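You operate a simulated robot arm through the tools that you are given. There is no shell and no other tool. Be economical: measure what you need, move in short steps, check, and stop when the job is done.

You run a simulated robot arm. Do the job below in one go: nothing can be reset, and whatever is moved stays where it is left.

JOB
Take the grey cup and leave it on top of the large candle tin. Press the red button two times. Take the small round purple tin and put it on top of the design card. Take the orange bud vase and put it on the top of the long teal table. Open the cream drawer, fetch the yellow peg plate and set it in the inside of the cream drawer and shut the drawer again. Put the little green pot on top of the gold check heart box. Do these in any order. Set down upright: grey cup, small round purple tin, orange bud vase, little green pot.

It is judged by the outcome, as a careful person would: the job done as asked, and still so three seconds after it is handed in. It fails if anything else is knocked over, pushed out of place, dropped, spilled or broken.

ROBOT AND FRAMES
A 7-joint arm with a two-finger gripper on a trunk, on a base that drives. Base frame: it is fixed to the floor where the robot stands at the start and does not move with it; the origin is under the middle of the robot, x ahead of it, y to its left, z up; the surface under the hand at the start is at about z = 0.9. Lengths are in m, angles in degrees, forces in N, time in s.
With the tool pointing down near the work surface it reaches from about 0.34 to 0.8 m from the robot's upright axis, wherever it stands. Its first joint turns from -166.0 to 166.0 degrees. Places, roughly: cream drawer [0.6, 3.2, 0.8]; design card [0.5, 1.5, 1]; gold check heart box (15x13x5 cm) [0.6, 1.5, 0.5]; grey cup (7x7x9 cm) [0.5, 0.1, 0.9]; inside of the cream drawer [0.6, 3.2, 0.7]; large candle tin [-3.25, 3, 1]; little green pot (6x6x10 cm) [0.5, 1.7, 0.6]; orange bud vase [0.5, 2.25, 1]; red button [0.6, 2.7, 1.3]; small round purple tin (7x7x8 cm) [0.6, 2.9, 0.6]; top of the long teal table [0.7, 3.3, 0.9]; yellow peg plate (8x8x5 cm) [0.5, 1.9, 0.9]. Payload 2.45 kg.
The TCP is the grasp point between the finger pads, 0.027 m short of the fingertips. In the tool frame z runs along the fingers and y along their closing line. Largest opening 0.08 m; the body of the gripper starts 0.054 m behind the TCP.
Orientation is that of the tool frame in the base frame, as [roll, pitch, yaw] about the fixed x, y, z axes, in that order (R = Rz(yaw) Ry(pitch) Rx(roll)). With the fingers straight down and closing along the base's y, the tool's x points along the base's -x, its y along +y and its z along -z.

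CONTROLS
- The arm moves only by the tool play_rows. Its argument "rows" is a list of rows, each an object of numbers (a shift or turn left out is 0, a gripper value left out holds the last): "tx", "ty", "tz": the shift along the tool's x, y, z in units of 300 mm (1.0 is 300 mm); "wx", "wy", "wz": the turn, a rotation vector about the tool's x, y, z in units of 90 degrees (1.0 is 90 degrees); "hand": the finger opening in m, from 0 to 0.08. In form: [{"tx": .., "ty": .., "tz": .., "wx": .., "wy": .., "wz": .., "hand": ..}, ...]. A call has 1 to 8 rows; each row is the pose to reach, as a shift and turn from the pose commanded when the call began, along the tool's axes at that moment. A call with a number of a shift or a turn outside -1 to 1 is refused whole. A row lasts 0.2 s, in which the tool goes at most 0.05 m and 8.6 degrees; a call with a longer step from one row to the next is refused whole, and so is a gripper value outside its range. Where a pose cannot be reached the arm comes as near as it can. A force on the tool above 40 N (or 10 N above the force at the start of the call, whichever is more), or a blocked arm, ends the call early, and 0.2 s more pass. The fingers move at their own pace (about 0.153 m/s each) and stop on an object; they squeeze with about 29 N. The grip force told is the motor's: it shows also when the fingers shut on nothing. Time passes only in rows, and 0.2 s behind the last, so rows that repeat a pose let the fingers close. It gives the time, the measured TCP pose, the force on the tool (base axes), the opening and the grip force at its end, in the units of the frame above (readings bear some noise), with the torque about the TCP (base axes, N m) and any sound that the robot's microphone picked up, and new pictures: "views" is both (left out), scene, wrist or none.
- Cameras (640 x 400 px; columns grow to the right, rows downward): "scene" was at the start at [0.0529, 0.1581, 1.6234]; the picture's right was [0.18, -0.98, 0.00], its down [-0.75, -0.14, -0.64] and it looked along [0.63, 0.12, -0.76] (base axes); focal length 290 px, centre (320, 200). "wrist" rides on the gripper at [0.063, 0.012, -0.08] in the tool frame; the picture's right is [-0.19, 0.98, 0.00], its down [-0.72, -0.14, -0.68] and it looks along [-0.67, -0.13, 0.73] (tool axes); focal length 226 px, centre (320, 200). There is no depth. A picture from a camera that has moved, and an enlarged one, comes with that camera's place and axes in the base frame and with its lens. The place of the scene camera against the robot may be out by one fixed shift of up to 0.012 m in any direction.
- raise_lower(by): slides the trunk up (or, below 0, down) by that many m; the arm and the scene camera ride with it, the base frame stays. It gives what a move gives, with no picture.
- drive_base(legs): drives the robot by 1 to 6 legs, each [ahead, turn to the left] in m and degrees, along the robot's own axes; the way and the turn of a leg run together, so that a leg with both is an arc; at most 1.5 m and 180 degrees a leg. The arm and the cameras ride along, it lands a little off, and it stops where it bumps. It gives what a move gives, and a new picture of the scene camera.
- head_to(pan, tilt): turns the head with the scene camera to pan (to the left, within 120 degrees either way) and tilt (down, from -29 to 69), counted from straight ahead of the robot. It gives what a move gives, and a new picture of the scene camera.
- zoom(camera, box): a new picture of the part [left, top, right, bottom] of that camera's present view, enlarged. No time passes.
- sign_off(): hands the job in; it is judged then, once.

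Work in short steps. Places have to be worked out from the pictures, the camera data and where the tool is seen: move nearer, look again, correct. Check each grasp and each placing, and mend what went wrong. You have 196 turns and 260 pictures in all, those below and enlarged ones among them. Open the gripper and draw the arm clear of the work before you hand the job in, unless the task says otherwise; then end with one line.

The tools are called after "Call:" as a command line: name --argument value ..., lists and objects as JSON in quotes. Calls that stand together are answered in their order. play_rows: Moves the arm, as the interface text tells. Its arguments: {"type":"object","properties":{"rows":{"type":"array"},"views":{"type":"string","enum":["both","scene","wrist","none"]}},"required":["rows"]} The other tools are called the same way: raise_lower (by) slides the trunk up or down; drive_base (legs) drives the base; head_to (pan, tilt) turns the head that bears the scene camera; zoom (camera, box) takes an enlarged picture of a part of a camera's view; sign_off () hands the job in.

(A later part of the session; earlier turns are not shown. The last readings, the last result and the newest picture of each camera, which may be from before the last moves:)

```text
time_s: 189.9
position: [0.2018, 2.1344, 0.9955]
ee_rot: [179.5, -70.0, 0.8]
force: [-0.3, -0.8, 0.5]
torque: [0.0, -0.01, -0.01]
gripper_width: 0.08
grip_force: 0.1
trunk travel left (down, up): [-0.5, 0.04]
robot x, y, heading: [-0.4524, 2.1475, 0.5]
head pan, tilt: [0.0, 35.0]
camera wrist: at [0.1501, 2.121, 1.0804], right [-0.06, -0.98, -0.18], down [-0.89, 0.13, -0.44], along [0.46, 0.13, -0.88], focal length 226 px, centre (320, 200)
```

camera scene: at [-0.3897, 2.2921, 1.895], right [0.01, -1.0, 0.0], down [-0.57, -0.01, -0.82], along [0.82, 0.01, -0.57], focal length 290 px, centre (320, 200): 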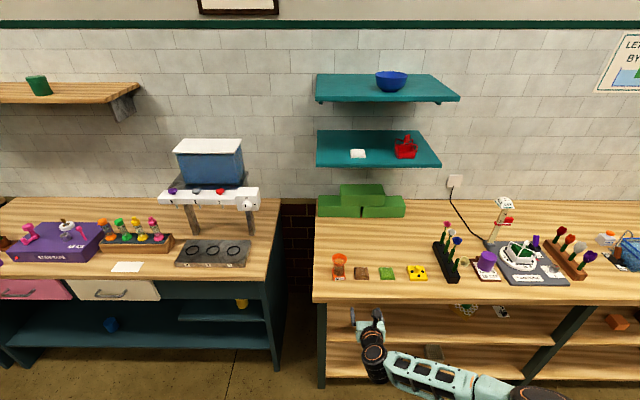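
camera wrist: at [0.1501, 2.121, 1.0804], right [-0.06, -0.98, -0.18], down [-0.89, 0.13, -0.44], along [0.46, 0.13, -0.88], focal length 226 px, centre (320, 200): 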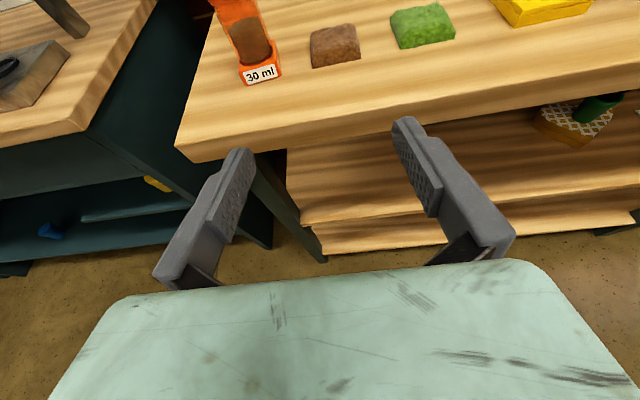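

Call:
zoom --camera "scene" --box '[310, 235, 390, 285]'

Call:
zoom --camera "scene" --box '[0, 190, 290, 310]'

```text
8.00 times, centred on (350, 260) of scene
camera zoom: at [-0.3897, 2.2921, 1.895], right [0.01, -1.0, 0.0], down [-0.57, -0.01, -0.82], along [0.82, 0.01, -0.57], focal length 2319 px, centre (80, -280)
```

zoom: 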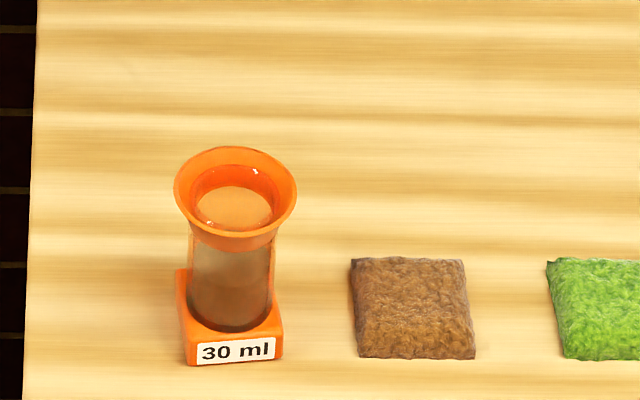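

```text
2.21 times, centred on (145, 250) of scene
camera zoom: at [-0.3897, 2.2921, 1.895], right [0.01, -1.0, 0.0], down [-0.57, -0.01, -0.82], along [0.82, 0.01, -0.57], focal length 640 px, centre (706, 90)
```

zoom: 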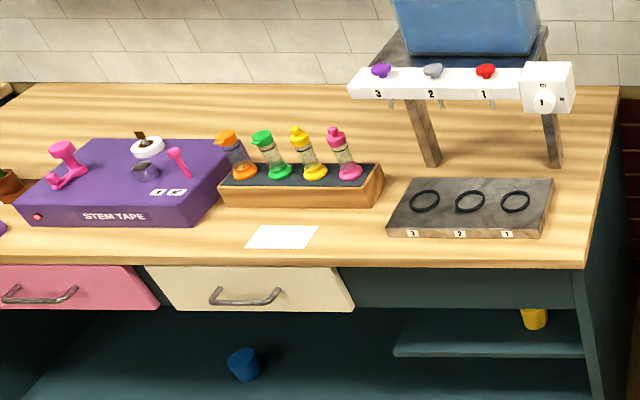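

The vase: square base, clear body (~45 mm) with liquid, flared rim; axis ≈[0.467, 2.22]. I'll grasp the body from the front: align y, drive 0.12 m closer, look.

Call:
play_rows --rows '[{"ty": -0.14}, {"ty": -0.287}, {"ty": -0.287}]' --views "none"

Call:
drive_base --legs '[[0.12, 0]]'

Call:
play_rows --rows '[{"tx": 0}]' --views "wrist"

```text
time_s: 190.7
position: [0.2016, 2.2194, 0.9933]
ee_rot: [179.5, -70.0, 0.8]
force: [-0.2, 0.1, -0.8]
torque: [-0.01, -0.03, 0.02]
gripper_width: 0.0798
grip_force: 0.1
trunk travel left (down, up): [-0.5, 0.04]
robot x, y, heading: [-0.4541, 2.1481, 0.4]
head pan, tilt: [0.0, 35.0]
```

```text
time_s: 192.0
position: [0.3239, 2.2187, 0.9927]
ee_rot: [179.6, -70.0, 0.7]
force: [0.3, 0.3, -0.7]
torque: [0.01, -0.01, -0.01]
gripper_width: 0.0801
grip_force: 0.0
trunk travel left (down, up): [-0.5, 0.04]
robot x, y, heading: [-0.3357, 2.1493, 0.3]
head pan, tilt: [0.0, 35.0]
camera scene: at [-0.2664, 2.2931, 1.8949], right [0.01, -1.0, 0.0], down [-0.58, 0.0, -0.82], along [0.82, 0.01, -0.58], focal length 290 px, centre (320, 200)
```

scene: 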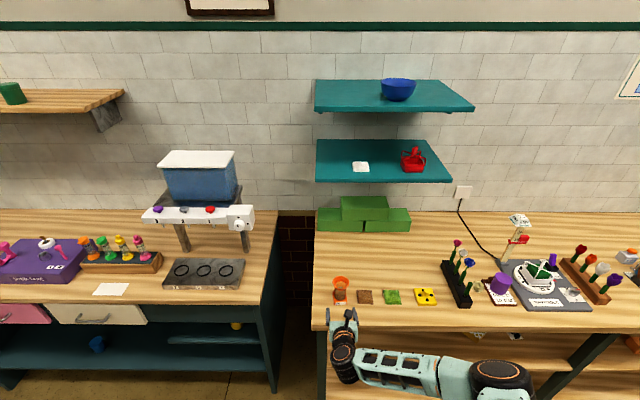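

```text
time_s: 192.4
position: [0.3227, 2.2214, 0.9938]
ee_rot: [179.5, -69.9, 0.9]
force: [-0.1, -0.1, -0.2]
torque: [0.02, 0.0, -0.01]
gripper_width: 0.0799
grip_force: 0.0
trunk travel left (down, up): [-0.5, 0.04]
robot x, y, heading: [-0.3323, 2.1483, 0.5]
head pan, tilt: [0.0, 35.0]
camera wrist: at [0.2703, 2.2069, 1.0796], right [-0.06, -0.98, -0.18], down [-0.89, 0.14, -0.44], along [0.46, 0.13, -0.88], focal length 226 px, centre (320, 200)
```

wrist: 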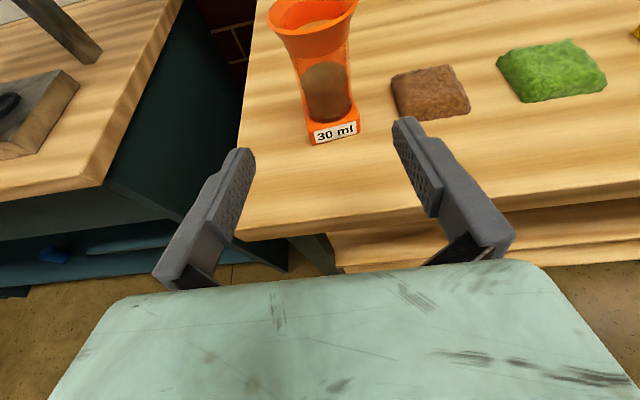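

Vase axis from wrist ≈[0.455, 2.2145]. Advance slowly to grip the body at z≈0.955.

Call:
play_rows --rows '[{"tx": 0.007, "ty": 0.02, "tz": 0.11}, {"tx": 0.014, "ty": 0.02, "tz": 0.22}, {"tx": 0.02, "ty": 0.02, "tz": 0.32}, {"tx": 0.028, "ty": 0.02, "tz": 0.4}, {"tx": 0.028, "ty": 0.02, "tz": 0.4}]' --views "wrist"

```text
time_s: 193.6
position: [0.4395, 2.215, 0.96]
ee_rot: [179.7, -69.9, 0.6]
force: [0.2, 0.2, 0.1]
torque: [0.01, 0.0, -0.03]
gripper_width: 0.0801
grip_force: 0.1
trunk travel left (down, up): [-0.5, 0.04]
robot x, y, heading: [-0.3299, 2.1519, 0.2]
head pan, tilt: [0.0, 35.0]
camera wrist: at [0.3859, 2.2016, 1.0466], right [-0.06, -0.98, -0.18], down [-0.89, 0.14, -0.44], along [0.46, 0.13, -0.88], focal length 226 px, centre (320, 200)
```

wrist: 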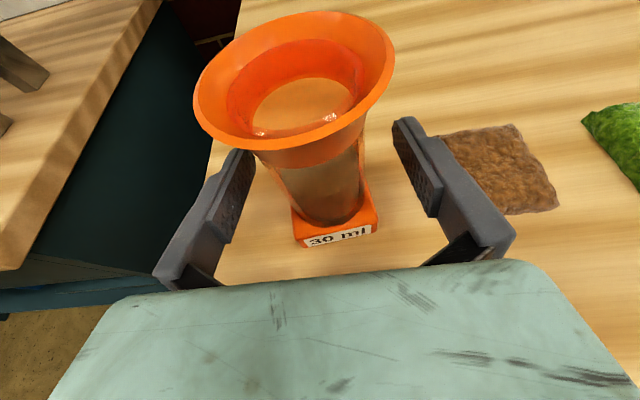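

Nearly there; the rim stays above the fingers. Advance 1 cm more and close.

Call:
play_rows --rows '[{"tx": -0.003, "tz": 0.038}, {"tx": -0.003, "tz": 0.038, "hand": 0.08}, {"tx": -0.003, "tz": 0.038, "hand": 0.0}, {"tx": -0.003, "tz": 0.038, "hand": 0.0}, {"tx": -0.003, "tz": 0.038, "hand": 0.0}, {"tx": -0.003, "tz": 0.038, "hand": 0.0}]' --views "wrist"

Call:
play_rows --rows '[{"tx": 0.02, "tz": -0.007}, {"tx": 0.05, "tz": -0.018}, {"tx": 0.1, "tz": -0.036}, {"tx": 0.16, "tz": -0.058}, {"tx": 0.16, "tz": -0.058}]'

```text
time_s: 195.0
position: [0.4471, 2.2141, 0.9568]
ee_rot: [179.5, -70.0, 0.7]
force: [0.7, 1.0, 2.6]
torque: [0.19, -0.05, -0.08]
gripper_width: 0.046
grip_force: 29.1
trunk travel left (down, up): [-0.5, 0.04]
robot x, y, heading: [-0.3329, 2.1458, 0.7]
head pan, tilt: [0.0, 35.0]
camera wrist: at [0.3962, 2.2017, 1.0422], right [-0.06, -0.98, -0.18], down [-0.89, 0.14, -0.44], along [0.46, 0.13, -0.88], focal length 226 px, centre (320, 200)
```

wrist: 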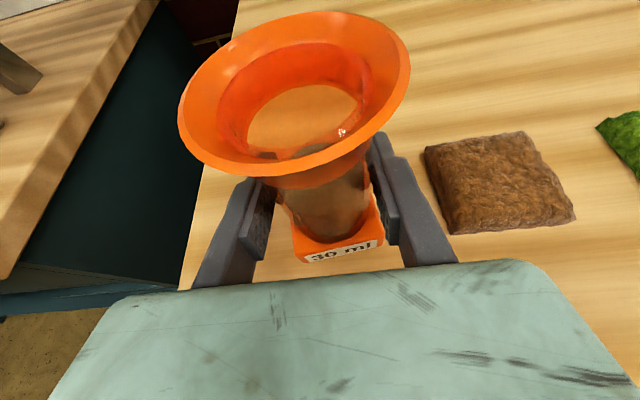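

```text
time_s: 196.2
position: [0.4494, 2.2142, 1.006]
ee_rot: [179.6, -69.9, 0.9]
force: [-0.6, 0.5, -3.4]
torque: [0.01, -0.02, 0.01]
gripper_width: 0.0462
grip_force: 29.4
trunk travel left (down, up): [-0.5, 0.04]
robot x, y, heading: [-0.3342, 2.1476, 0.4]
head pan, tilt: [0.0, 35.0]
camera scene: at [-0.2686, 2.2933, 1.8949], right [0.01, -1.0, 0.0], down [-0.57, 0.0, -0.82], along [0.82, 0.01, -0.57], focal length 290 px, centre (320, 200)
camera wrist: at [0.3966, 2.2017, 1.0923], right [-0.06, -0.98, -0.18], down [-0.89, 0.14, -0.44], along [0.46, 0.13, -0.88], focal length 226 px, centre (320, 200)
```

scene: 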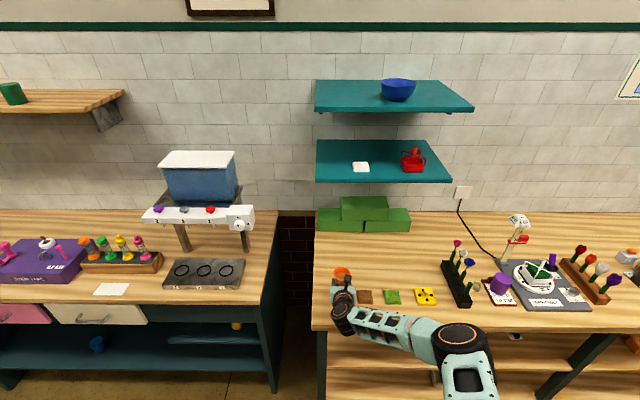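
wrist: 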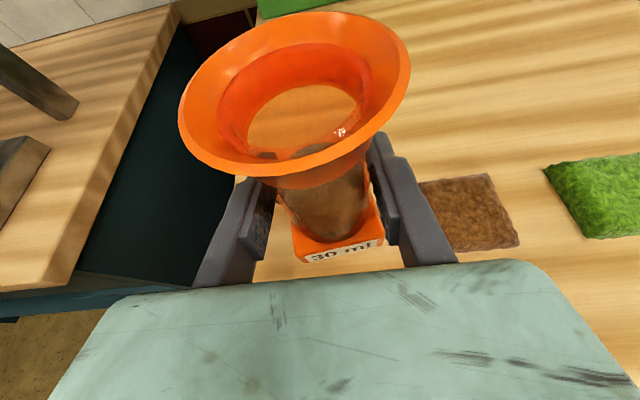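

Vase held upright (46 mm). I raise it, pull it back, back off, and drive to y≈3.03 in front of the teal table.

Call:
play_rows --rows '[{"tx": 0.12, "tz": -0.044}, {"tx": 0.22, "tz": -0.12}, {"tx": 0.22, "tz": -0.24}, {"tx": 0.22, "tz": -0.36}, {"tx": 0.22, "tz": -0.4}, {"tx": 0.22, "tz": -0.4}]' --views "wrist"

Call:
drive_base --legs '[[-0.1, 0], [0, 90], [0.87, 0], [0, -90]]'

Call:
play_rows --rows '[{"tx": 0}]' --views "wrist"

```text
time_s: 197.6
position: [0.3572, 2.2146, 1.1097]
ee_rot: [179.5, -69.9, 0.9]
force: [0.3, 0.0, -3.1]
torque: [-0.01, 0.04, 0.01]
gripper_width: 0.0459
grip_force: 28.8
trunk travel left (down, up): [-0.5, 0.04]
robot x, y, heading: [-0.3355, 2.1461, 0.6]
head pan, tilt: [0.0, 35.0]
camera wrist: at [0.3056, 2.2012, 1.1961], right [-0.06, -0.98, -0.18], down [-0.89, 0.14, -0.44], along [0.46, 0.13, -0.88], focal length 226 px, centre (320, 200)
```

wrist: 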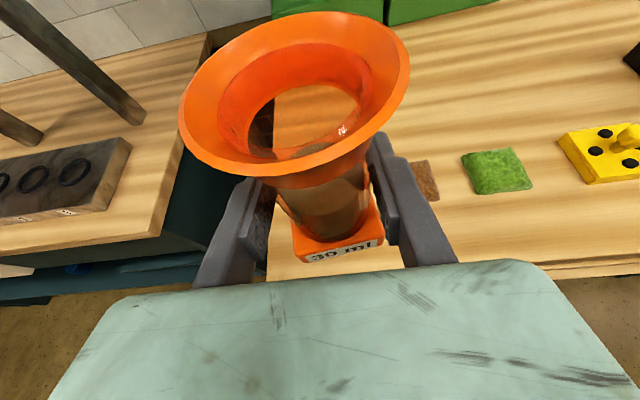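

```text
time_s: 210.8
position: [0.2462, 3.0802, 1.1105]
ee_rot: [179.5, -69.9, 1.1]
force: [0.6, -0.1, -3.9]
torque: [-0.02, 0.04, 0.05]
gripper_width: 0.0458
grip_force: 28.6
trunk travel left (down, up): [-0.5, 0.04]
robot x, y, heading: [-0.4462, 3.0111, 0.6]
head pan, tilt: [0.0, 35.0]
camera scene: at [-0.3808, 3.1555, 1.895], right [0.01, -1.0, 0.0], down [-0.57, -0.01, -0.82], along [0.82, 0.01, -0.57], focal length 290 px, centre (320, 200)
```

scene: 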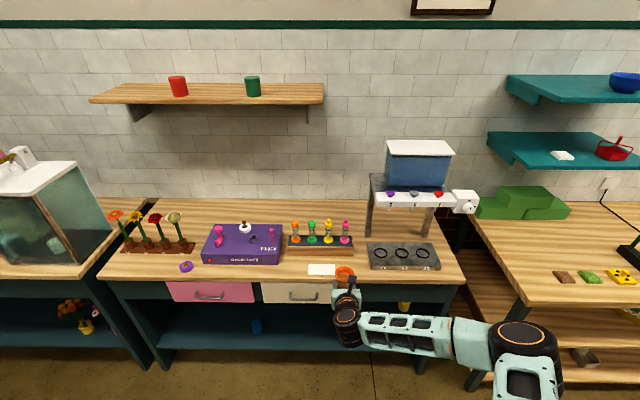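

```text
time_s: 211.2
position: [0.2455, 3.0795, 1.1083]
ee_rot: [179.5, -70.0, 1.0]
force: [-0.1, -1.0, -3.1]
torque: [-0.05, 0.02, -0.06]
gripper_width: 0.0458
grip_force: 28.8
trunk travel left (down, up): [-0.5, 0.04]
robot x, y, heading: [-0.445, 3.0105, 0.6]
head pan, tilt: [0.0, 35.0]
camera wrist: at [0.1941, 3.0667, 1.1957], right [-0.06, -0.98, -0.18], down [-0.89, 0.13, -0.44], along [0.46, 0.13, -0.88], focal length 226 px, centre (320, 200)
```

wrist: 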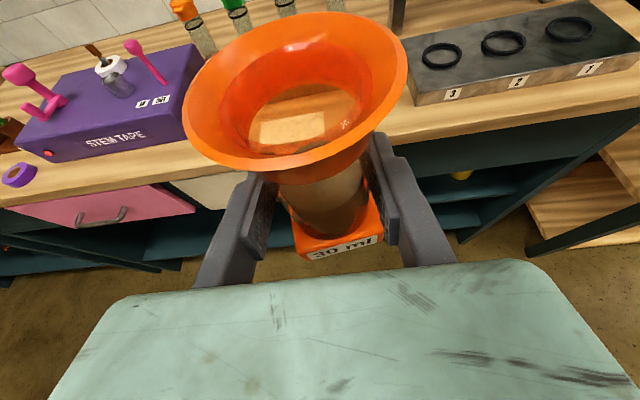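

Call:
zoom --camera "scene" --box '[240, 200, 464, 340]'

```text
2.86 times, centred on (352, 270) of scene
camera zoom: at [-0.3808, 3.1555, 1.895], right [0.01, -1.0, 0.0], down [-0.57, -0.01, -0.82], along [0.82, 0.01, -0.57], focal length 828 px, centre (229, 0)
```

zoom: 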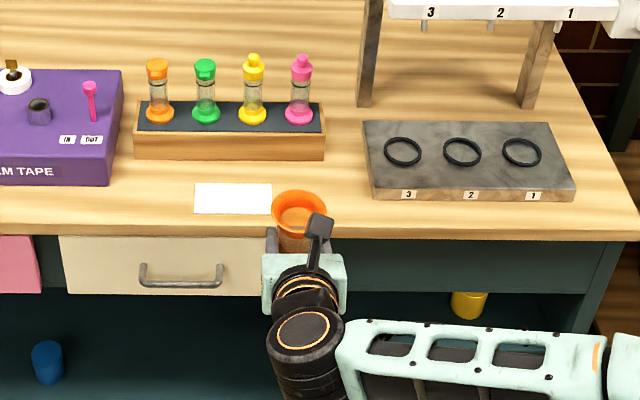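

Free spot on the table: x 0.45–0.59, y 2.95–3.09. Target vase axis [0.512, 3.02]. I shift y by -0.06 and drive 0.12 m closer.

Call:
play_rows --rows '[{"ty": 0.1}, {"ty": 0.2}, {"ty": 0.2}]' --views "none"

Call:
drive_base --legs '[[0.12, 0]]'

Call:
play_rows --rows '[{"tz": 0.1, "tx": 0.036}, {"tz": 0.22, "tx": 0.08}, {"tz": 0.34, "tx": 0.124}, {"tz": 0.43, "tx": 0.156}, {"tz": 0.43, "tx": 0.156}]'

```text
time_s: 211.9
position: [0.2462, 3.0198, 1.1099]
ee_rot: [179.5, -70.0, 1.1]
force: [-0.3, 0.5, -3.8]
torque: [0.01, 0.04, 0.01]
gripper_width: 0.0459
grip_force: 29.2
trunk travel left (down, up): [-0.5, 0.04]
robot x, y, heading: [-0.4417, 3.0097, 0.5]
head pan, tilt: [0.0, 35.0]
```

```text
time_s: 213.2
position: [0.3687, 3.0205, 1.1094]
ee_rot: [179.6, -69.8, 0.9]
force: [0.1, -0.7, -4.1]
torque: [-0.01, 0.02, 0.03]
gripper_width: 0.0458
grip_force: 29.1
trunk travel left (down, up): [-0.5, 0.04]
robot x, y, heading: [-0.3261, 3.0108, 0.6]
head pan, tilt: [0.0, 35.0]
camera scene: at [-0.2581, 3.157, 1.8948], right [0.01, -1.0, 0.0], down [-0.58, -0.01, -0.82], along [0.82, 0.01, -0.58], focal length 290 px, centre (320, 200)
```

scene: 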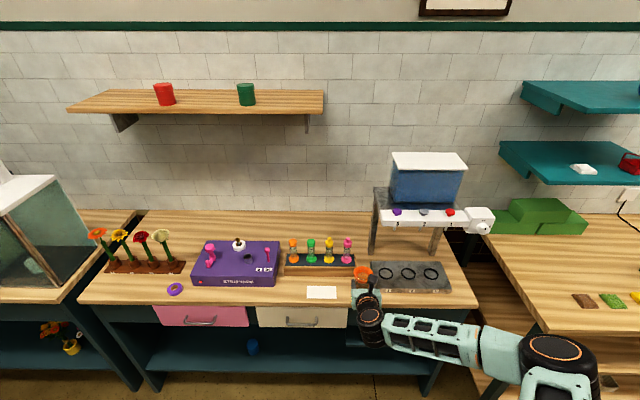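

```text
time_s: 214.4
position: [0.5034, 3.0215, 1.1095]
ee_rot: [179.7, -69.9, 1.0]
force: [-0.6, -0.7, -3.3]
torque: [-0.03, 0.05, 0.02]
gripper_width: 0.0456
grip_force: 28.9
trunk travel left (down, up): [-0.5, 0.04]
robot x, y, heading: [-0.3239, 3.0132, 0.5]
head pan, tilt: [0.0, 35.0]
camera scene: at [-0.2608, 3.1568, 1.895], right [0.01, -1.0, 0.0], down [-0.57, -0.01, -0.82], along [0.82, 0.01, -0.57], focal length 290 px, centre (320, 200)
camera wrist: at [0.4516, 3.0094, 1.196], right [-0.06, -0.98, -0.18], down [-0.89, 0.13, -0.44], along [0.46, 0.13, -0.88], focal length 226 px, centre (320, 200)
```

scene: 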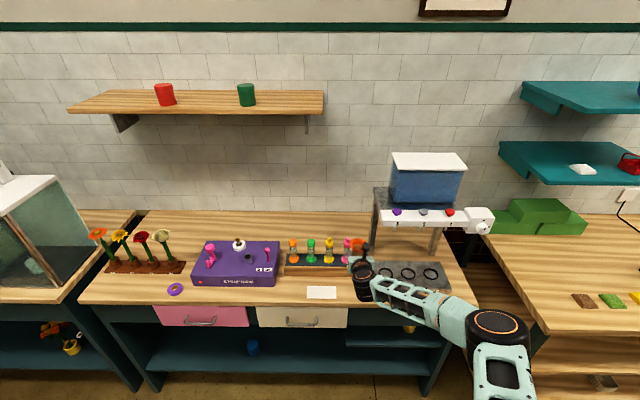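
wrist: 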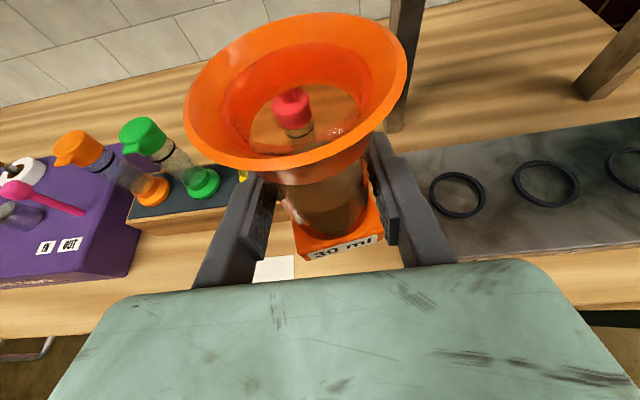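

Spot is right. Lower vertically to ~1.2 cm above the surface.

Call:
play_rows --rows '[{"tx": -0.11, "tz": 0.04}, {"tx": -0.22, "tz": 0.08}, {"tx": -0.33, "tz": 0.12}, {"tx": -0.438, "tz": 0.16}, {"tx": -0.438, "tz": 0.16}]'

Call:
zoom --camera "scene" --box '[270, 220, 430, 320]'

```text
time_s: 215.6
position: [0.5041, 3.021, 0.97]
ee_rot: [179.6, -69.9, 0.9]
force: [-0.7, 0.0, -3.2]
torque: [0.01, 0.03, 0.03]
gripper_width: 0.0456
grip_force: 28.4
trunk travel left (down, up): [-0.5, 0.04]
robot x, y, heading: [-0.3229, 3.0126, 0.6]
head pan, tilt: [0.0, 35.0]
camera scene: at [-0.261, 3.1564, 1.8951], right [0.01, -1.0, 0.0], down [-0.57, -0.01, -0.82], along [0.82, 0.01, -0.57], focal length 290 px, centre (320, 200)
camera wrist: at [0.4517, 3.0073, 1.056], right [-0.06, -0.98, -0.18], down [-0.89, 0.13, -0.44], along [0.46, 0.13, -0.88], focal length 226 px, centre (320, 200)
```

scene: 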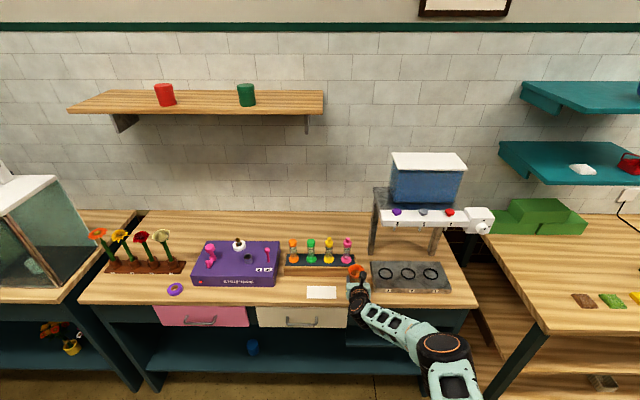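
wrist: 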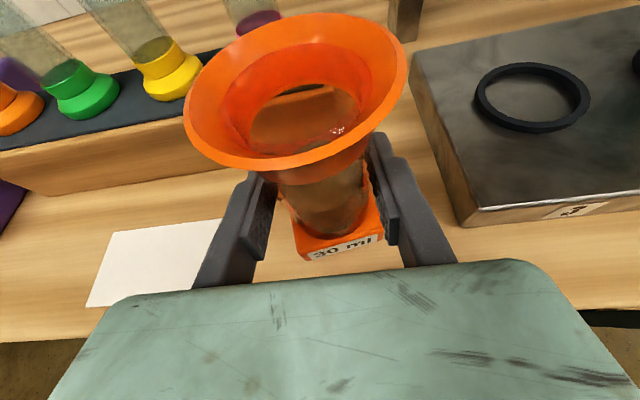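

```text
4.00 times, centred on (350, 270) of scene
camera zoom: at [-0.261, 3.1564, 1.8951], right [0.01, -1.0, 0.0], down [-0.57, -0.01, -0.82], along [0.82, 0.01, -0.57], focal length 1160 px, centre (200, -80)
```

zoom: 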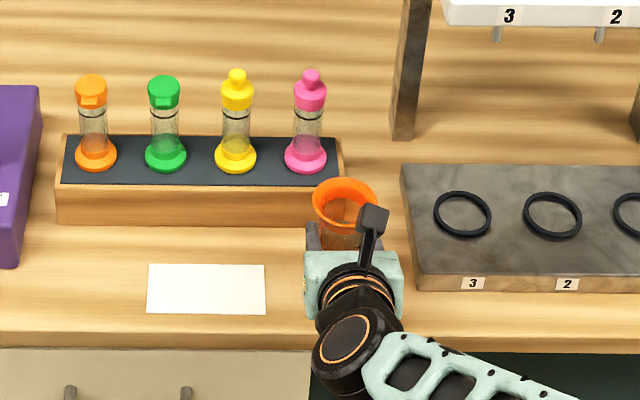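

Clear of rack, tray and card. Lower slowly to contact.

Call:
play_rows --rows '[{"tx": -0.0125, "tz": 0.0046}, {"tx": -0.025, "tz": 0.0091}, {"tx": -0.034, "tz": 0.0125}, {"tx": -0.043, "tz": 0.0157}, {"tx": -0.05, "tz": 0.018}]' --views "wrist"

```text
time_s: 216.8
position: [0.5036, 3.021, 0.9567]
ee_rot: [179.6, -70.2, 1.0]
force: [-3.2, -0.3, 17.3]
torque: [0.43, 0.4, 0.0]
gripper_width: 0.0458
grip_force: 29.2
trunk travel left (down, up): [-0.5, 0.04]
robot x, y, heading: [-0.3238, 3.0147, 0.7]
head pan, tilt: [0.0, 35.0]
camera wrist: at [0.4516, 3.0078, 1.0433], right [-0.06, -0.98, -0.18], down [-0.89, 0.13, -0.45], along [0.46, 0.13, -0.88], focal length 226 px, centre (320, 200)
```

wrist: 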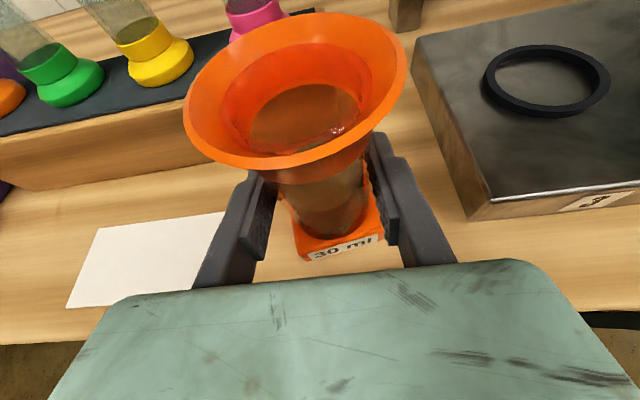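

Contact. Ease 2 mm, open, withdraw horizontally.

Call:
play_rows --rows '[{"tx": 0.008, "tz": -0.003}, {"tx": 0.008, "tz": -0.003, "hand": 0.06}, {"tx": 0.008, "tz": -0.003, "hand": 0.08}, {"tx": 0.008, "tz": -0.003, "hand": 0.08}, {"tx": -0.01, "tz": -0.05}, {"tx": -0.06, "tz": -0.18}, {"tx": -0.11, "tz": -0.32}, {"tx": -0.16, "tz": -0.46}]'

Call:
zoom --camera "scene" --box '[270, 220, 430, 320]'

```text
time_s: 218.6
position: [0.3559, 3.0189, 0.9574]
ee_rot: [179.4, -70.0, 1.0]
force: [-0.3, -0.5, 0.2]
torque: [0.01, 0.0, 0.0]
gripper_width: 0.0801
grip_force: 0.1
trunk travel left (down, up): [-0.5, 0.04]
robot x, y, heading: [-0.3247, 3.0082, 0.8]
head pan, tilt: [0.0, 35.0]
camera scene: at [-0.2622, 3.1565, 1.8951], right [0.01, -1.0, 0.0], down [-0.57, -0.01, -0.82], along [0.82, 0.01, -0.57], focal length 290 px, centre (320, 200)
camera wrist: at [0.3045, 3.0055, 1.0438], right [-0.06, -0.98, -0.18], down [-0.89, 0.13, -0.44], along [0.46, 0.13, -0.88], focal length 226 px, centre (320, 200)
```

scene: 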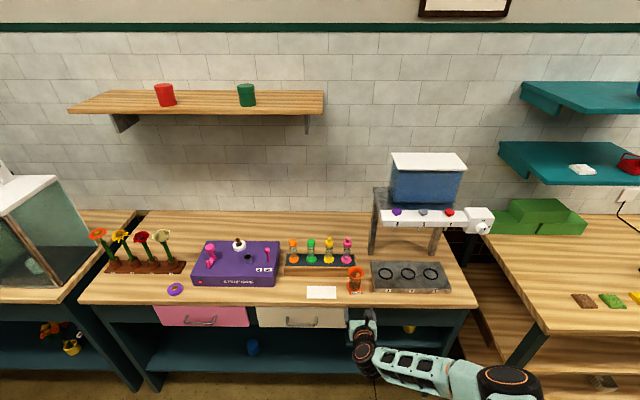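
wrist: 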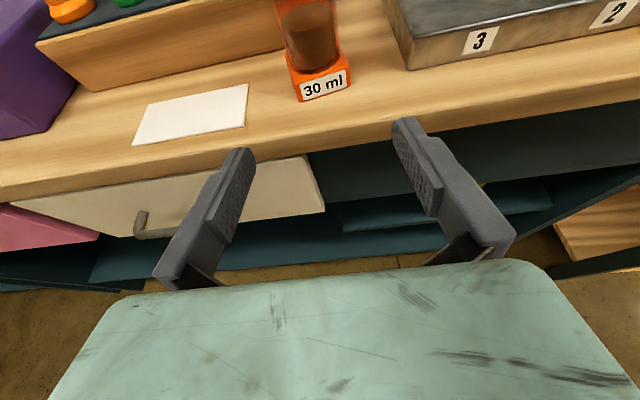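

```text
4.00 times, centred on (350, 270) of scene
camera zoom: at [-0.2622, 3.1565, 1.8951], right [0.01, -1.0, 0.0], down [-0.57, -0.01, -0.82], along [0.82, 0.01, -0.57], focal length 1160 px, centre (200, -80)
```

zoom: 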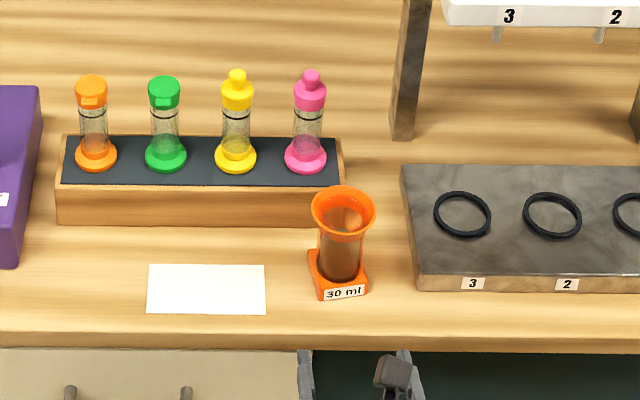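

Vase stands upright on the teal table. Now the cream drawer: handle ≈[0.41, 3.235, 0.83]. I level the tool and move in front of the handle, then roll 90° so the fingers close vertically on the bar.

Call:
play_rows --rows '[{"tx": -0.06, "tz": -0.12, "ty": -0.08, "wy": 0.04}, {"tx": -0.14, "tz": -0.11, "ty": -0.2, "wy": 0.08}, {"tx": -0.22, "tz": -0.1, "ty": -0.33, "wy": 0.12}, {"tx": -0.3, "tz": -0.08, "ty": -0.46, "wy": 0.16}, {"tx": -0.38, "tz": -0.06, "ty": -0.59, "wy": 0.2}, {"tx": -0.466, "tz": -0.043, "ty": -0.72, "wy": 0.222}, {"tx": -0.466, "tz": -0.043, "ty": -0.72, "wy": 0.222}]' --views "wrist"

Call:
play_rows --rows '[{"wz": -0.09}, {"wz": -0.18}, {"wz": -0.27}, {"wz": -0.36}, {"wz": -0.45}, {"wz": -0.54}, {"wz": -0.63}, {"wz": -0.72}]' --views "none"

Call:
play_rows --rows '[{"wz": -0.09}, {"wz": -0.18}, {"wz": -0.28}, {"wz": -0.28}]'

```text
time_s: 220.2
position: [0.2975, 3.2083, 0.8826]
ee_rot: [101.7, -89.8, 78.7]
force: [0.7, -0.6, -0.8]
torque: [-0.01, -0.01, -0.03]
gripper_width: 0.0802
grip_force: 0.0
out of reach, approached as far as the arm can: row 5, 6, 7
trunk travel left (down, up): [-0.5, 0.04]
robot x, y, heading: [-0.3285, 3.0105, 0.3]
head pan, tilt: [0.0, 35.0]
camera wrist: at [0.2194, 3.1943, 0.9454], right [0.01, -0.98, -0.19], down [-0.68, 0.13, -0.72], along [0.73, 0.13, -0.67], focal length 226 px, centre (320, 200)
```

wrist: 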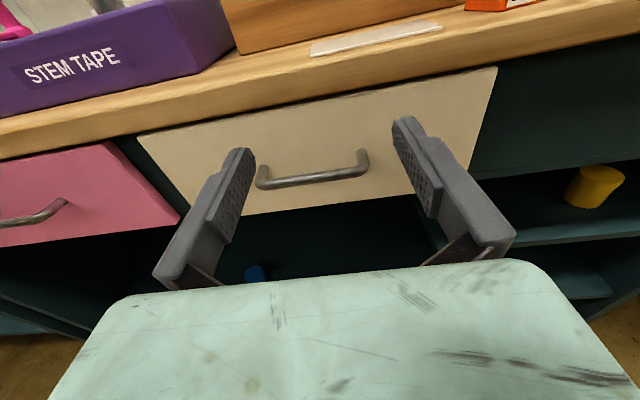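

```text
time_s: 222.0
position: [0.297, 3.2065, 0.8834]
ee_rot: [90.1, -25.0, 90.6]
force: [-0.4, -0.2, -1.1]
torque: [0.02, -0.03, -0.03]
gripper_width: 0.08
grip_force: 0.1
trunk travel left (down, up): [-0.5, 0.04]
robot x, y, heading: [-0.3244, 3.0112, 0.7]
head pan, tilt: [0.0, 35.0]
```

```text
refused: row 3 steps farther than a row can; nothing moved
```

Handle refined: ≈[0.415, 3.235, 0.80]. Finish the roll.

Call:
play_rows --rows '[{"wz": -0.09}, {"wz": -0.18}, {"wz": -0.27}, {"wz": -0.278}]'

```text
time_s: 223.0
position: [0.296, 3.2071, 0.8826]
ee_rot: [90.1, 0.1, 90.5]
force: [-0.8, -1.0, 0.2]
torque: [-0.02, -0.01, 0.0]
gripper_width: 0.0801
grip_force: 0.0
trunk travel left (down, up): [-0.5, 0.04]
robot x, y, heading: [-0.3234, 3.0113, 0.8]
head pan, tilt: [0.0, 35.0]
camera scene: at [-0.2613, 3.1573, 1.895], right [0.01, -1.0, 0.0], down [-0.57, -0.01, -0.82], along [0.82, 0.01, -0.57], focal length 290 px, centre (320, 200)
camera wrist: at [0.2169, 3.2697, 0.8941], right [0.0, -0.19, 0.98], down [-0.68, -0.72, -0.14], along [0.74, -0.66, -0.13], focal length 226 px, centre (320, 200)
```

scene: 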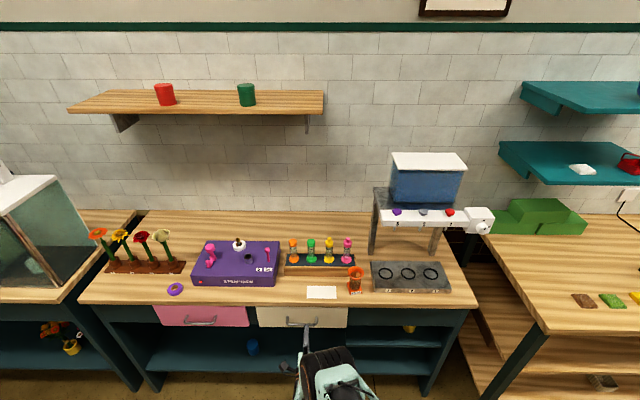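
wrist: 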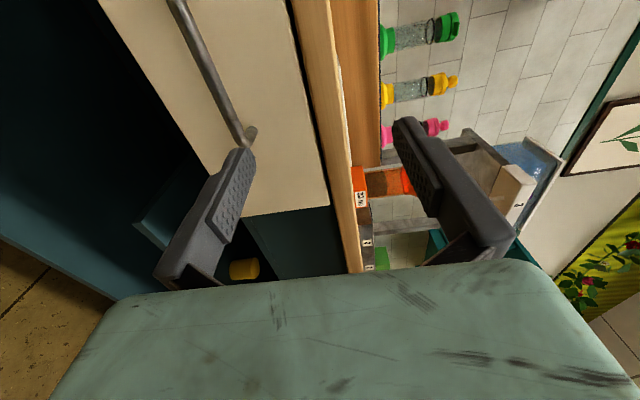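

Bar line confirms z≈0.80. I lower the trunk 0.083 and centre at y≈3.235, advancing to x≈0.385 for a check.

Call:
raise_lower --by -0.083

Call:
play_rows --rows '[{"tx": 0.093, "tz": 0.05}, {"tx": 0.093, "tz": 0.17}, {"tx": 0.093, "tz": 0.28}, {"tx": 0.093, "tz": 0.28}]'

Call:
zoom --camera "scene" --box '[240, 280, 368, 360]'

```text
time_s: 224.2
position: [0.2972, 3.2063, 0.7998]
ee_rot: [90.1, 0.0, 90.6]
force: [0.2, 0.5, -1.4]
torque: [-0.03, -0.04, 0.04]
gripper_width: 0.0798
grip_force: 0.0
trunk travel left (down, up): [-0.417, 0.123]
robot x, y, heading: [-0.3235, 3.0127, 0.9]
head pan, tilt: [0.0, 35.0]
```

```text
time_s: 225.2
position: [0.3464, 3.2396, 0.8191]
ee_rot: [90.1, 0.0, 90.5]
force: [-0.9, 0.1, -0.1]
torque: [0.03, 0.03, 0.0]
gripper_width: 0.0803
grip_force: 0.0
out of reach, approached as far as the arm can: row 1, 2, 3, 4
trunk travel left (down, up): [-0.417, 0.123]
robot x, y, heading: [-0.323, 3.0156, 0.6]
head pan, tilt: [0.0, 35.0]
camera scene: at [-0.2607, 3.158, 1.8119], right [0.01, -1.0, 0.0], down [-0.57, -0.01, -0.82], along [0.82, 0.01, -0.57], focal length 290 px, centre (320, 200)
camera wrist: at [0.267, 3.3012, 0.8318], right [0.0, -0.19, 0.98], down [-0.68, -0.72, -0.14], along [0.74, -0.66, -0.13], focal length 226 px, centre (320, 200)
```

scene: 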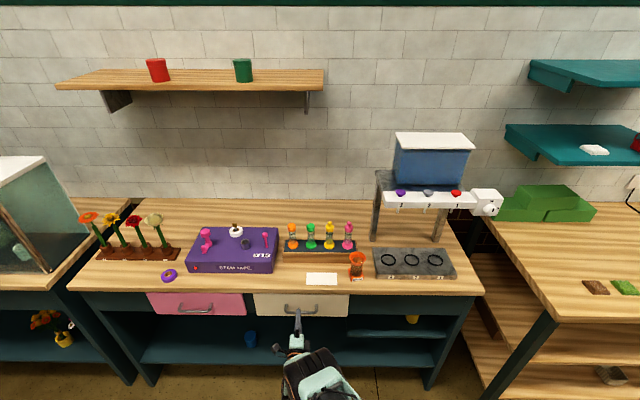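
wrist: 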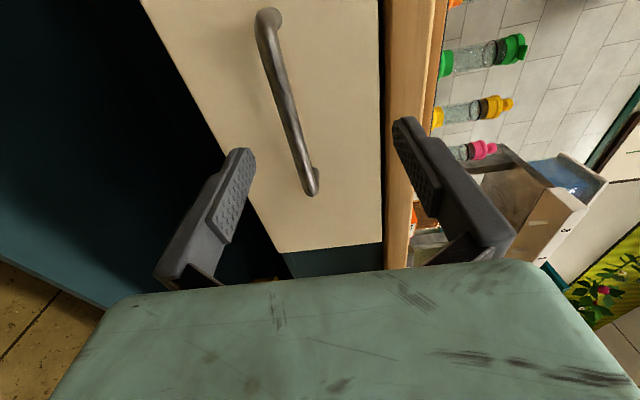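

```text
5.00 times, centred on (304, 320) of scene
camera zoom: at [-0.2607, 3.158, 1.8119], right [0.01, -1.0, 0.0], down [-0.57, -0.01, -0.82], along [0.82, 0.01, -0.57], focal length 1449 px, centre (400, -400)
```

zoom: 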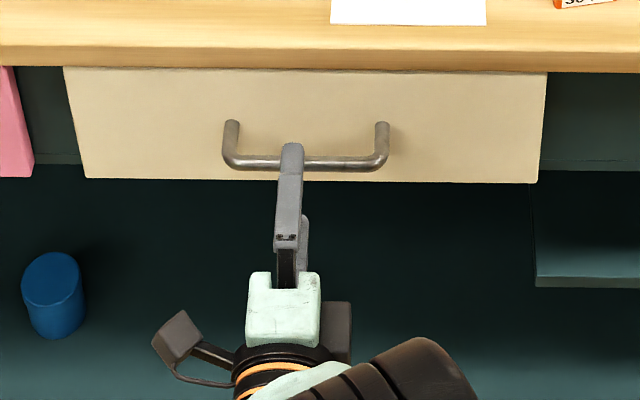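

Reach is limited with the trunk this high. I pull back and raise the arm 0.2 while lowering the trunk 0.2.

Call:
play_rows --rows '[{"tz": -0.1, "ty": 0.1}, {"tz": -0.2, "ty": 0.22}, {"tz": -0.2, "ty": 0.35}, {"tz": -0.2, "ty": 0.5}, {"tz": -0.2, "ty": 0.62}, {"tz": -0.2, "ty": 0.62}]' --views "none"

Call:
raise_lower --by -0.2

Call:
play_rows --rows '[{"tz": 0}]' --views "wrist"

```text
time_s: 226.6
position: [0.2882, 3.238, 1.0065]
ee_rot: [90.1, 0.0, 90.5]
force: [0.3, -0.2, 0.0]
torque: [0.01, -0.01, -0.01]
gripper_width: 0.08
grip_force: 0.2
trunk travel left (down, up): [-0.417, 0.123]
robot x, y, heading: [-0.3225, 3.0116, 0.8]
head pan, tilt: [0.0, 35.0]
```

```text
time_s: 228.8
position: [0.2871, 3.2383, 0.8064]
ee_rot: [90.1, 0.1, 90.6]
force: [0.1, -0.1, 0.3]
torque: [0.03, -0.02, 0.0]
gripper_width: 0.0801
grip_force: 0.0
trunk travel left (down, up): [-0.217, 0.323]
robot x, y, heading: [-0.3244, 3.0126, 0.7]
head pan, tilt: [0.0, 35.0]
```

```text
time_s: 229.2
position: [0.2882, 3.2393, 0.8068]
ee_rot: [90.1, 0.0, 90.6]
force: [-0.1, 0.5, 0.1]
torque: [0.0, -0.01, -0.04]
gripper_width: 0.08
grip_force: 0.2
trunk travel left (down, up): [-0.217, 0.323]
robot x, y, heading: [-0.3266, 3.0117, 0.6]
head pan, tilt: [0.0, 35.0]
camera wrist: at [0.2079, 3.3006, 0.8185], right [0.0, -0.19, 0.98], down [-0.67, -0.72, -0.14], along [0.74, -0.66, -0.13], focal length 226 px, centre (320, 200)
```

wrist: 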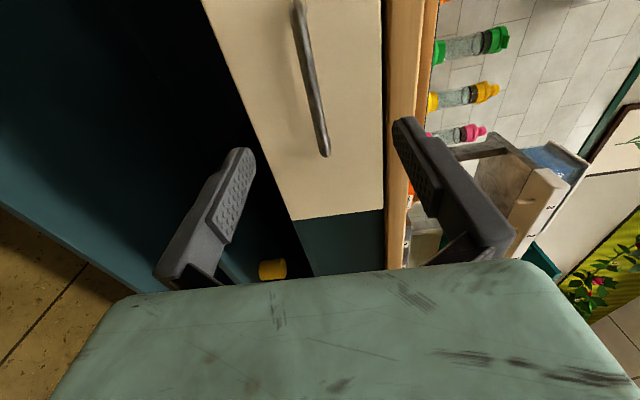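

Bar z≈0.80, aligned. Advance to x≈0.40.

Call:
play_rows --rows '[{"tz": 0.12, "ty": -0.017}, {"tz": 0.25, "ty": -0.017}, {"tz": 0.373, "ty": -0.017}, {"tz": 0.373, "ty": -0.017}]'

Call:
zoom --camera "scene" --box '[240, 270, 368, 350]'

```text
time_s: 230.2
position: [0.4001, 3.2407, 0.8018]
ee_rot: [90.1, 0.0, 90.6]
force: [0.1, 0.3, 0.6]
torque: [-0.02, -0.03, 0.0]
gripper_width: 0.08
grip_force: 0.1
trunk travel left (down, up): [-0.217, 0.323]
robot x, y, heading: [-0.3246, 3.0141, 0.7]
head pan, tilt: [0.0, 35.0]
camera scene: at [-0.2608, 3.1571, 1.612], right [0.01, -1.0, 0.0], down [-0.57, -0.01, -0.82], along [0.82, 0.01, -0.57], focal length 290 px, centre (320, 200)
camera wrist: at [0.3202, 3.3014, 0.8138], right [0.0, -0.19, 0.98], down [-0.67, -0.72, -0.14], along [0.74, -0.66, -0.13], focal length 226 px, centre (320, 200)
```

scene: 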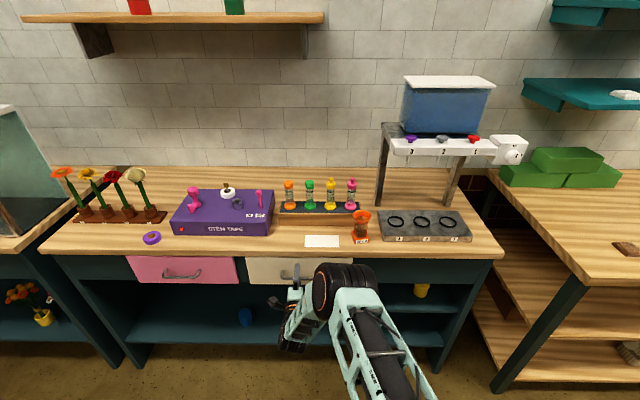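
wrist: 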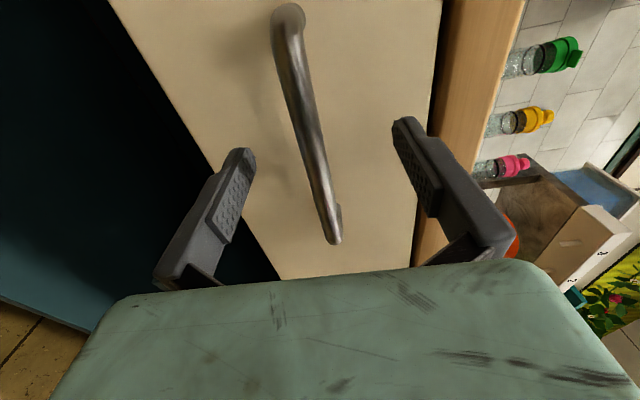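

```text
5.00 times, centred on (304, 310) of scene
camera zoom: at [-0.2608, 3.1571, 1.612], right [0.01, -1.0, 0.0], down [-0.57, -0.01, -0.82], along [0.82, 0.01, -0.57], focal length 1449 px, centre (400, -350)
```

zoom: 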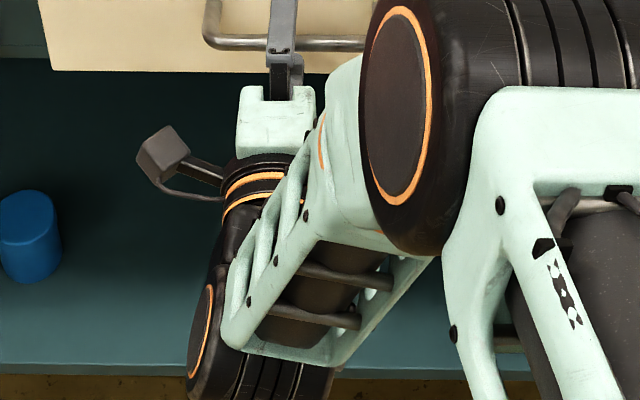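

Bar lies at x≈0.415 between the fingers. Advance 1 cm and close on it.

Call:
play_rows --rows '[{"tz": 0.033}, {"tz": 0.033, "hand": 0.0}, {"tz": 0.033, "hand": 0.0}, {"tz": 0.033, "hand": 0.0}, {"tz": 0.033, "hand": 0.0}]' --views "wrist"

```text
time_s: 231.3
position: [0.4093, 3.2394, 0.8004]
ee_rot: [90.3, 0.0, 90.6]
force: [-0.8, -0.3, -8.8]
torque: [0.06, 0.09, 0.32]
gripper_width: 0.0117
grip_force: 38.5
trunk travel left (down, up): [-0.217, 0.323]
robot x, y, heading: [-0.325, 3.0096, 0.6]
head pan, tilt: [0.0, 35.0]
camera wrist: at [0.3296, 3.3019, 0.8124], right [0.01, -0.19, 0.98], down [-0.67, -0.72, -0.14], along [0.74, -0.66, -0.13], focal length 226 px, centre (320, 200)
```

wrist: 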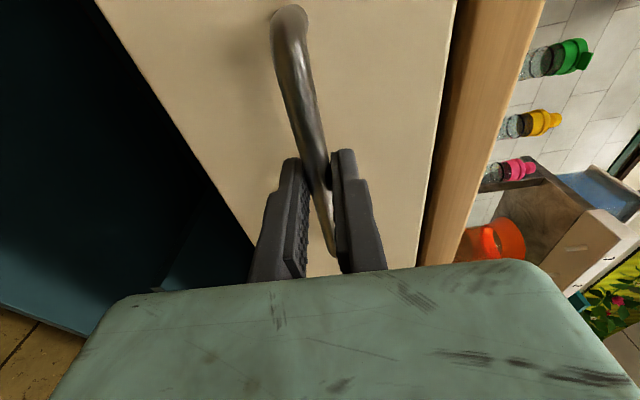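

Bar gripped (11.7 mm). Pull back gently.

Call:
play_rows --rows '[{"tz": -0.04}, {"tz": -0.09}, {"tz": -0.15}, {"tz": -0.21}, {"tz": -0.27}, {"tz": -0.33}, {"tz": -0.38}, {"tz": -0.38}]'

```text
time_s: 233.2
position: [0.2957, 3.2394, 0.7999]
ee_rot: [90.2, 0.1, 90.7]
force: [-0.5, 15.3, -16.3]
torque: [0.04, 0.07, 0.41]
gripper_width: 0.0115
grip_force: 39.2
trunk travel left (down, up): [-0.217, 0.323]
robot x, y, heading: [-0.3236, 3.0127, 0.5]
head pan, tilt: [0.0, 35.0]
camera scene: at [-0.2599, 3.1591, 1.6117], right [0.01, -1.0, 0.0], down [-0.57, -0.01, -0.82], along [0.82, 0.01, -0.57], focal length 290 px, centre (320, 200)
camera wrist: at [0.2161, 3.3019, 0.8124], right [0.01, -0.19, 0.98], down [-0.67, -0.73, -0.14], along [0.74, -0.66, -0.13], focal length 226 px, centre (320, 200)
```

scene: 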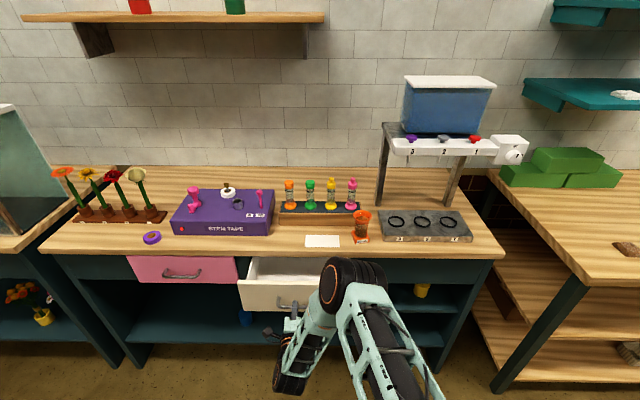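
wrist: 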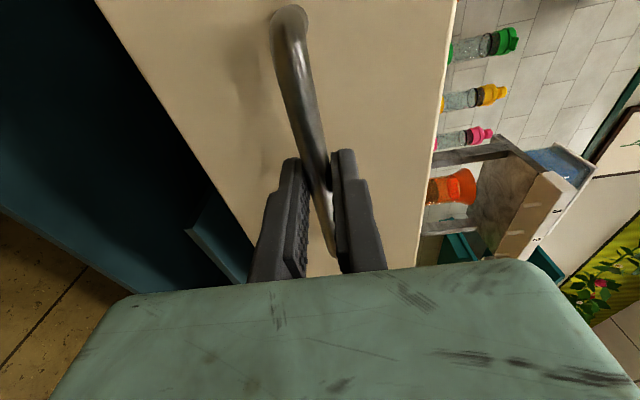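

Drawer is 11 cm open. I pull another ~9 cm by driving back.

Call:
drive_base --legs '[[-0.09, 0]]'

```text
time_s: 234.3
position: [0.2038, 3.2402, 0.8004]
ee_rot: [90.2, 0.0, 90.7]
force: [-0.6, 25.4, -14.8]
torque: [0.04, 0.06, 0.61]
gripper_width: 0.0114
grip_force: 38.4
trunk travel left (down, up): [-0.217, 0.323]
robot x, y, heading: [-0.419, 3.0116, 1.1]
head pan, tilt: [0.0, 35.0]
camera scene: at [-0.3516, 3.1593, 1.6116], right [0.01, -1.0, 0.0], down [-0.57, -0.01, -0.82], along [0.82, 0.01, -0.57], focal length 290 px, centre (320, 200)
```

scene: 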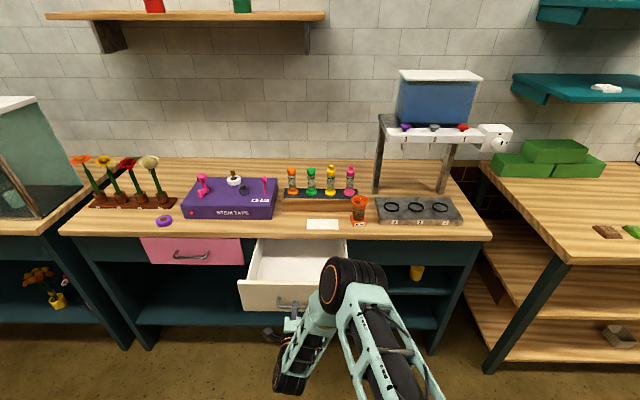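

Drawer open ~20 cm. Release the handle and withdraw.

Call:
play_rows --rows '[{"hand": 0.06}, {"hand": 0.08}, {"hand": 0.08}, {"tz": -0.1}, {"tz": -0.22}, {"tz": -0.34}, {"tz": -0.34}]' --views "wrist"

Call:
zoom --camera "scene" --box '[200, 200, 376, 310]'

```text
time_s: 235.9
position: [0.1012, 3.238, 0.8018]
ee_rot: [90.1, 0.0, 90.7]
force: [0.9, -0.5, 0.0]
torque: [0.02, 0.02, -0.01]
gripper_width: 0.0801
grip_force: 0.1
trunk travel left (down, up): [-0.217, 0.323]
robot x, y, heading: [-0.415, 3.0146, 0.6]
head pan, tilt: [0.0, 35.0]
camera wrist: at [0.0223, 3.2999, 0.814], right [0.0, -0.19, 0.98], down [-0.67, -0.73, -0.14], along [0.74, -0.66, -0.13], focal length 226 px, centre (320, 200)
```

wrist: 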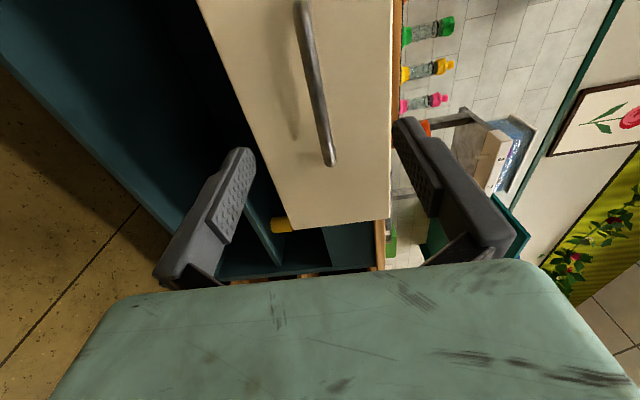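

```text
3.64 times, centred on (288, 255) of scene
camera zoom: at [-0.3528, 3.1564, 1.612], right [0.01, -1.0, 0.0], down [-0.57, -0.01, -0.82], along [0.82, 0.01, -0.57], focal length 1054 px, centre (436, 0)
```

zoom: 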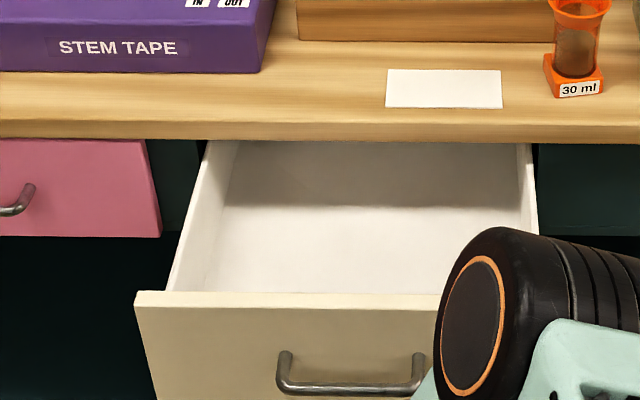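

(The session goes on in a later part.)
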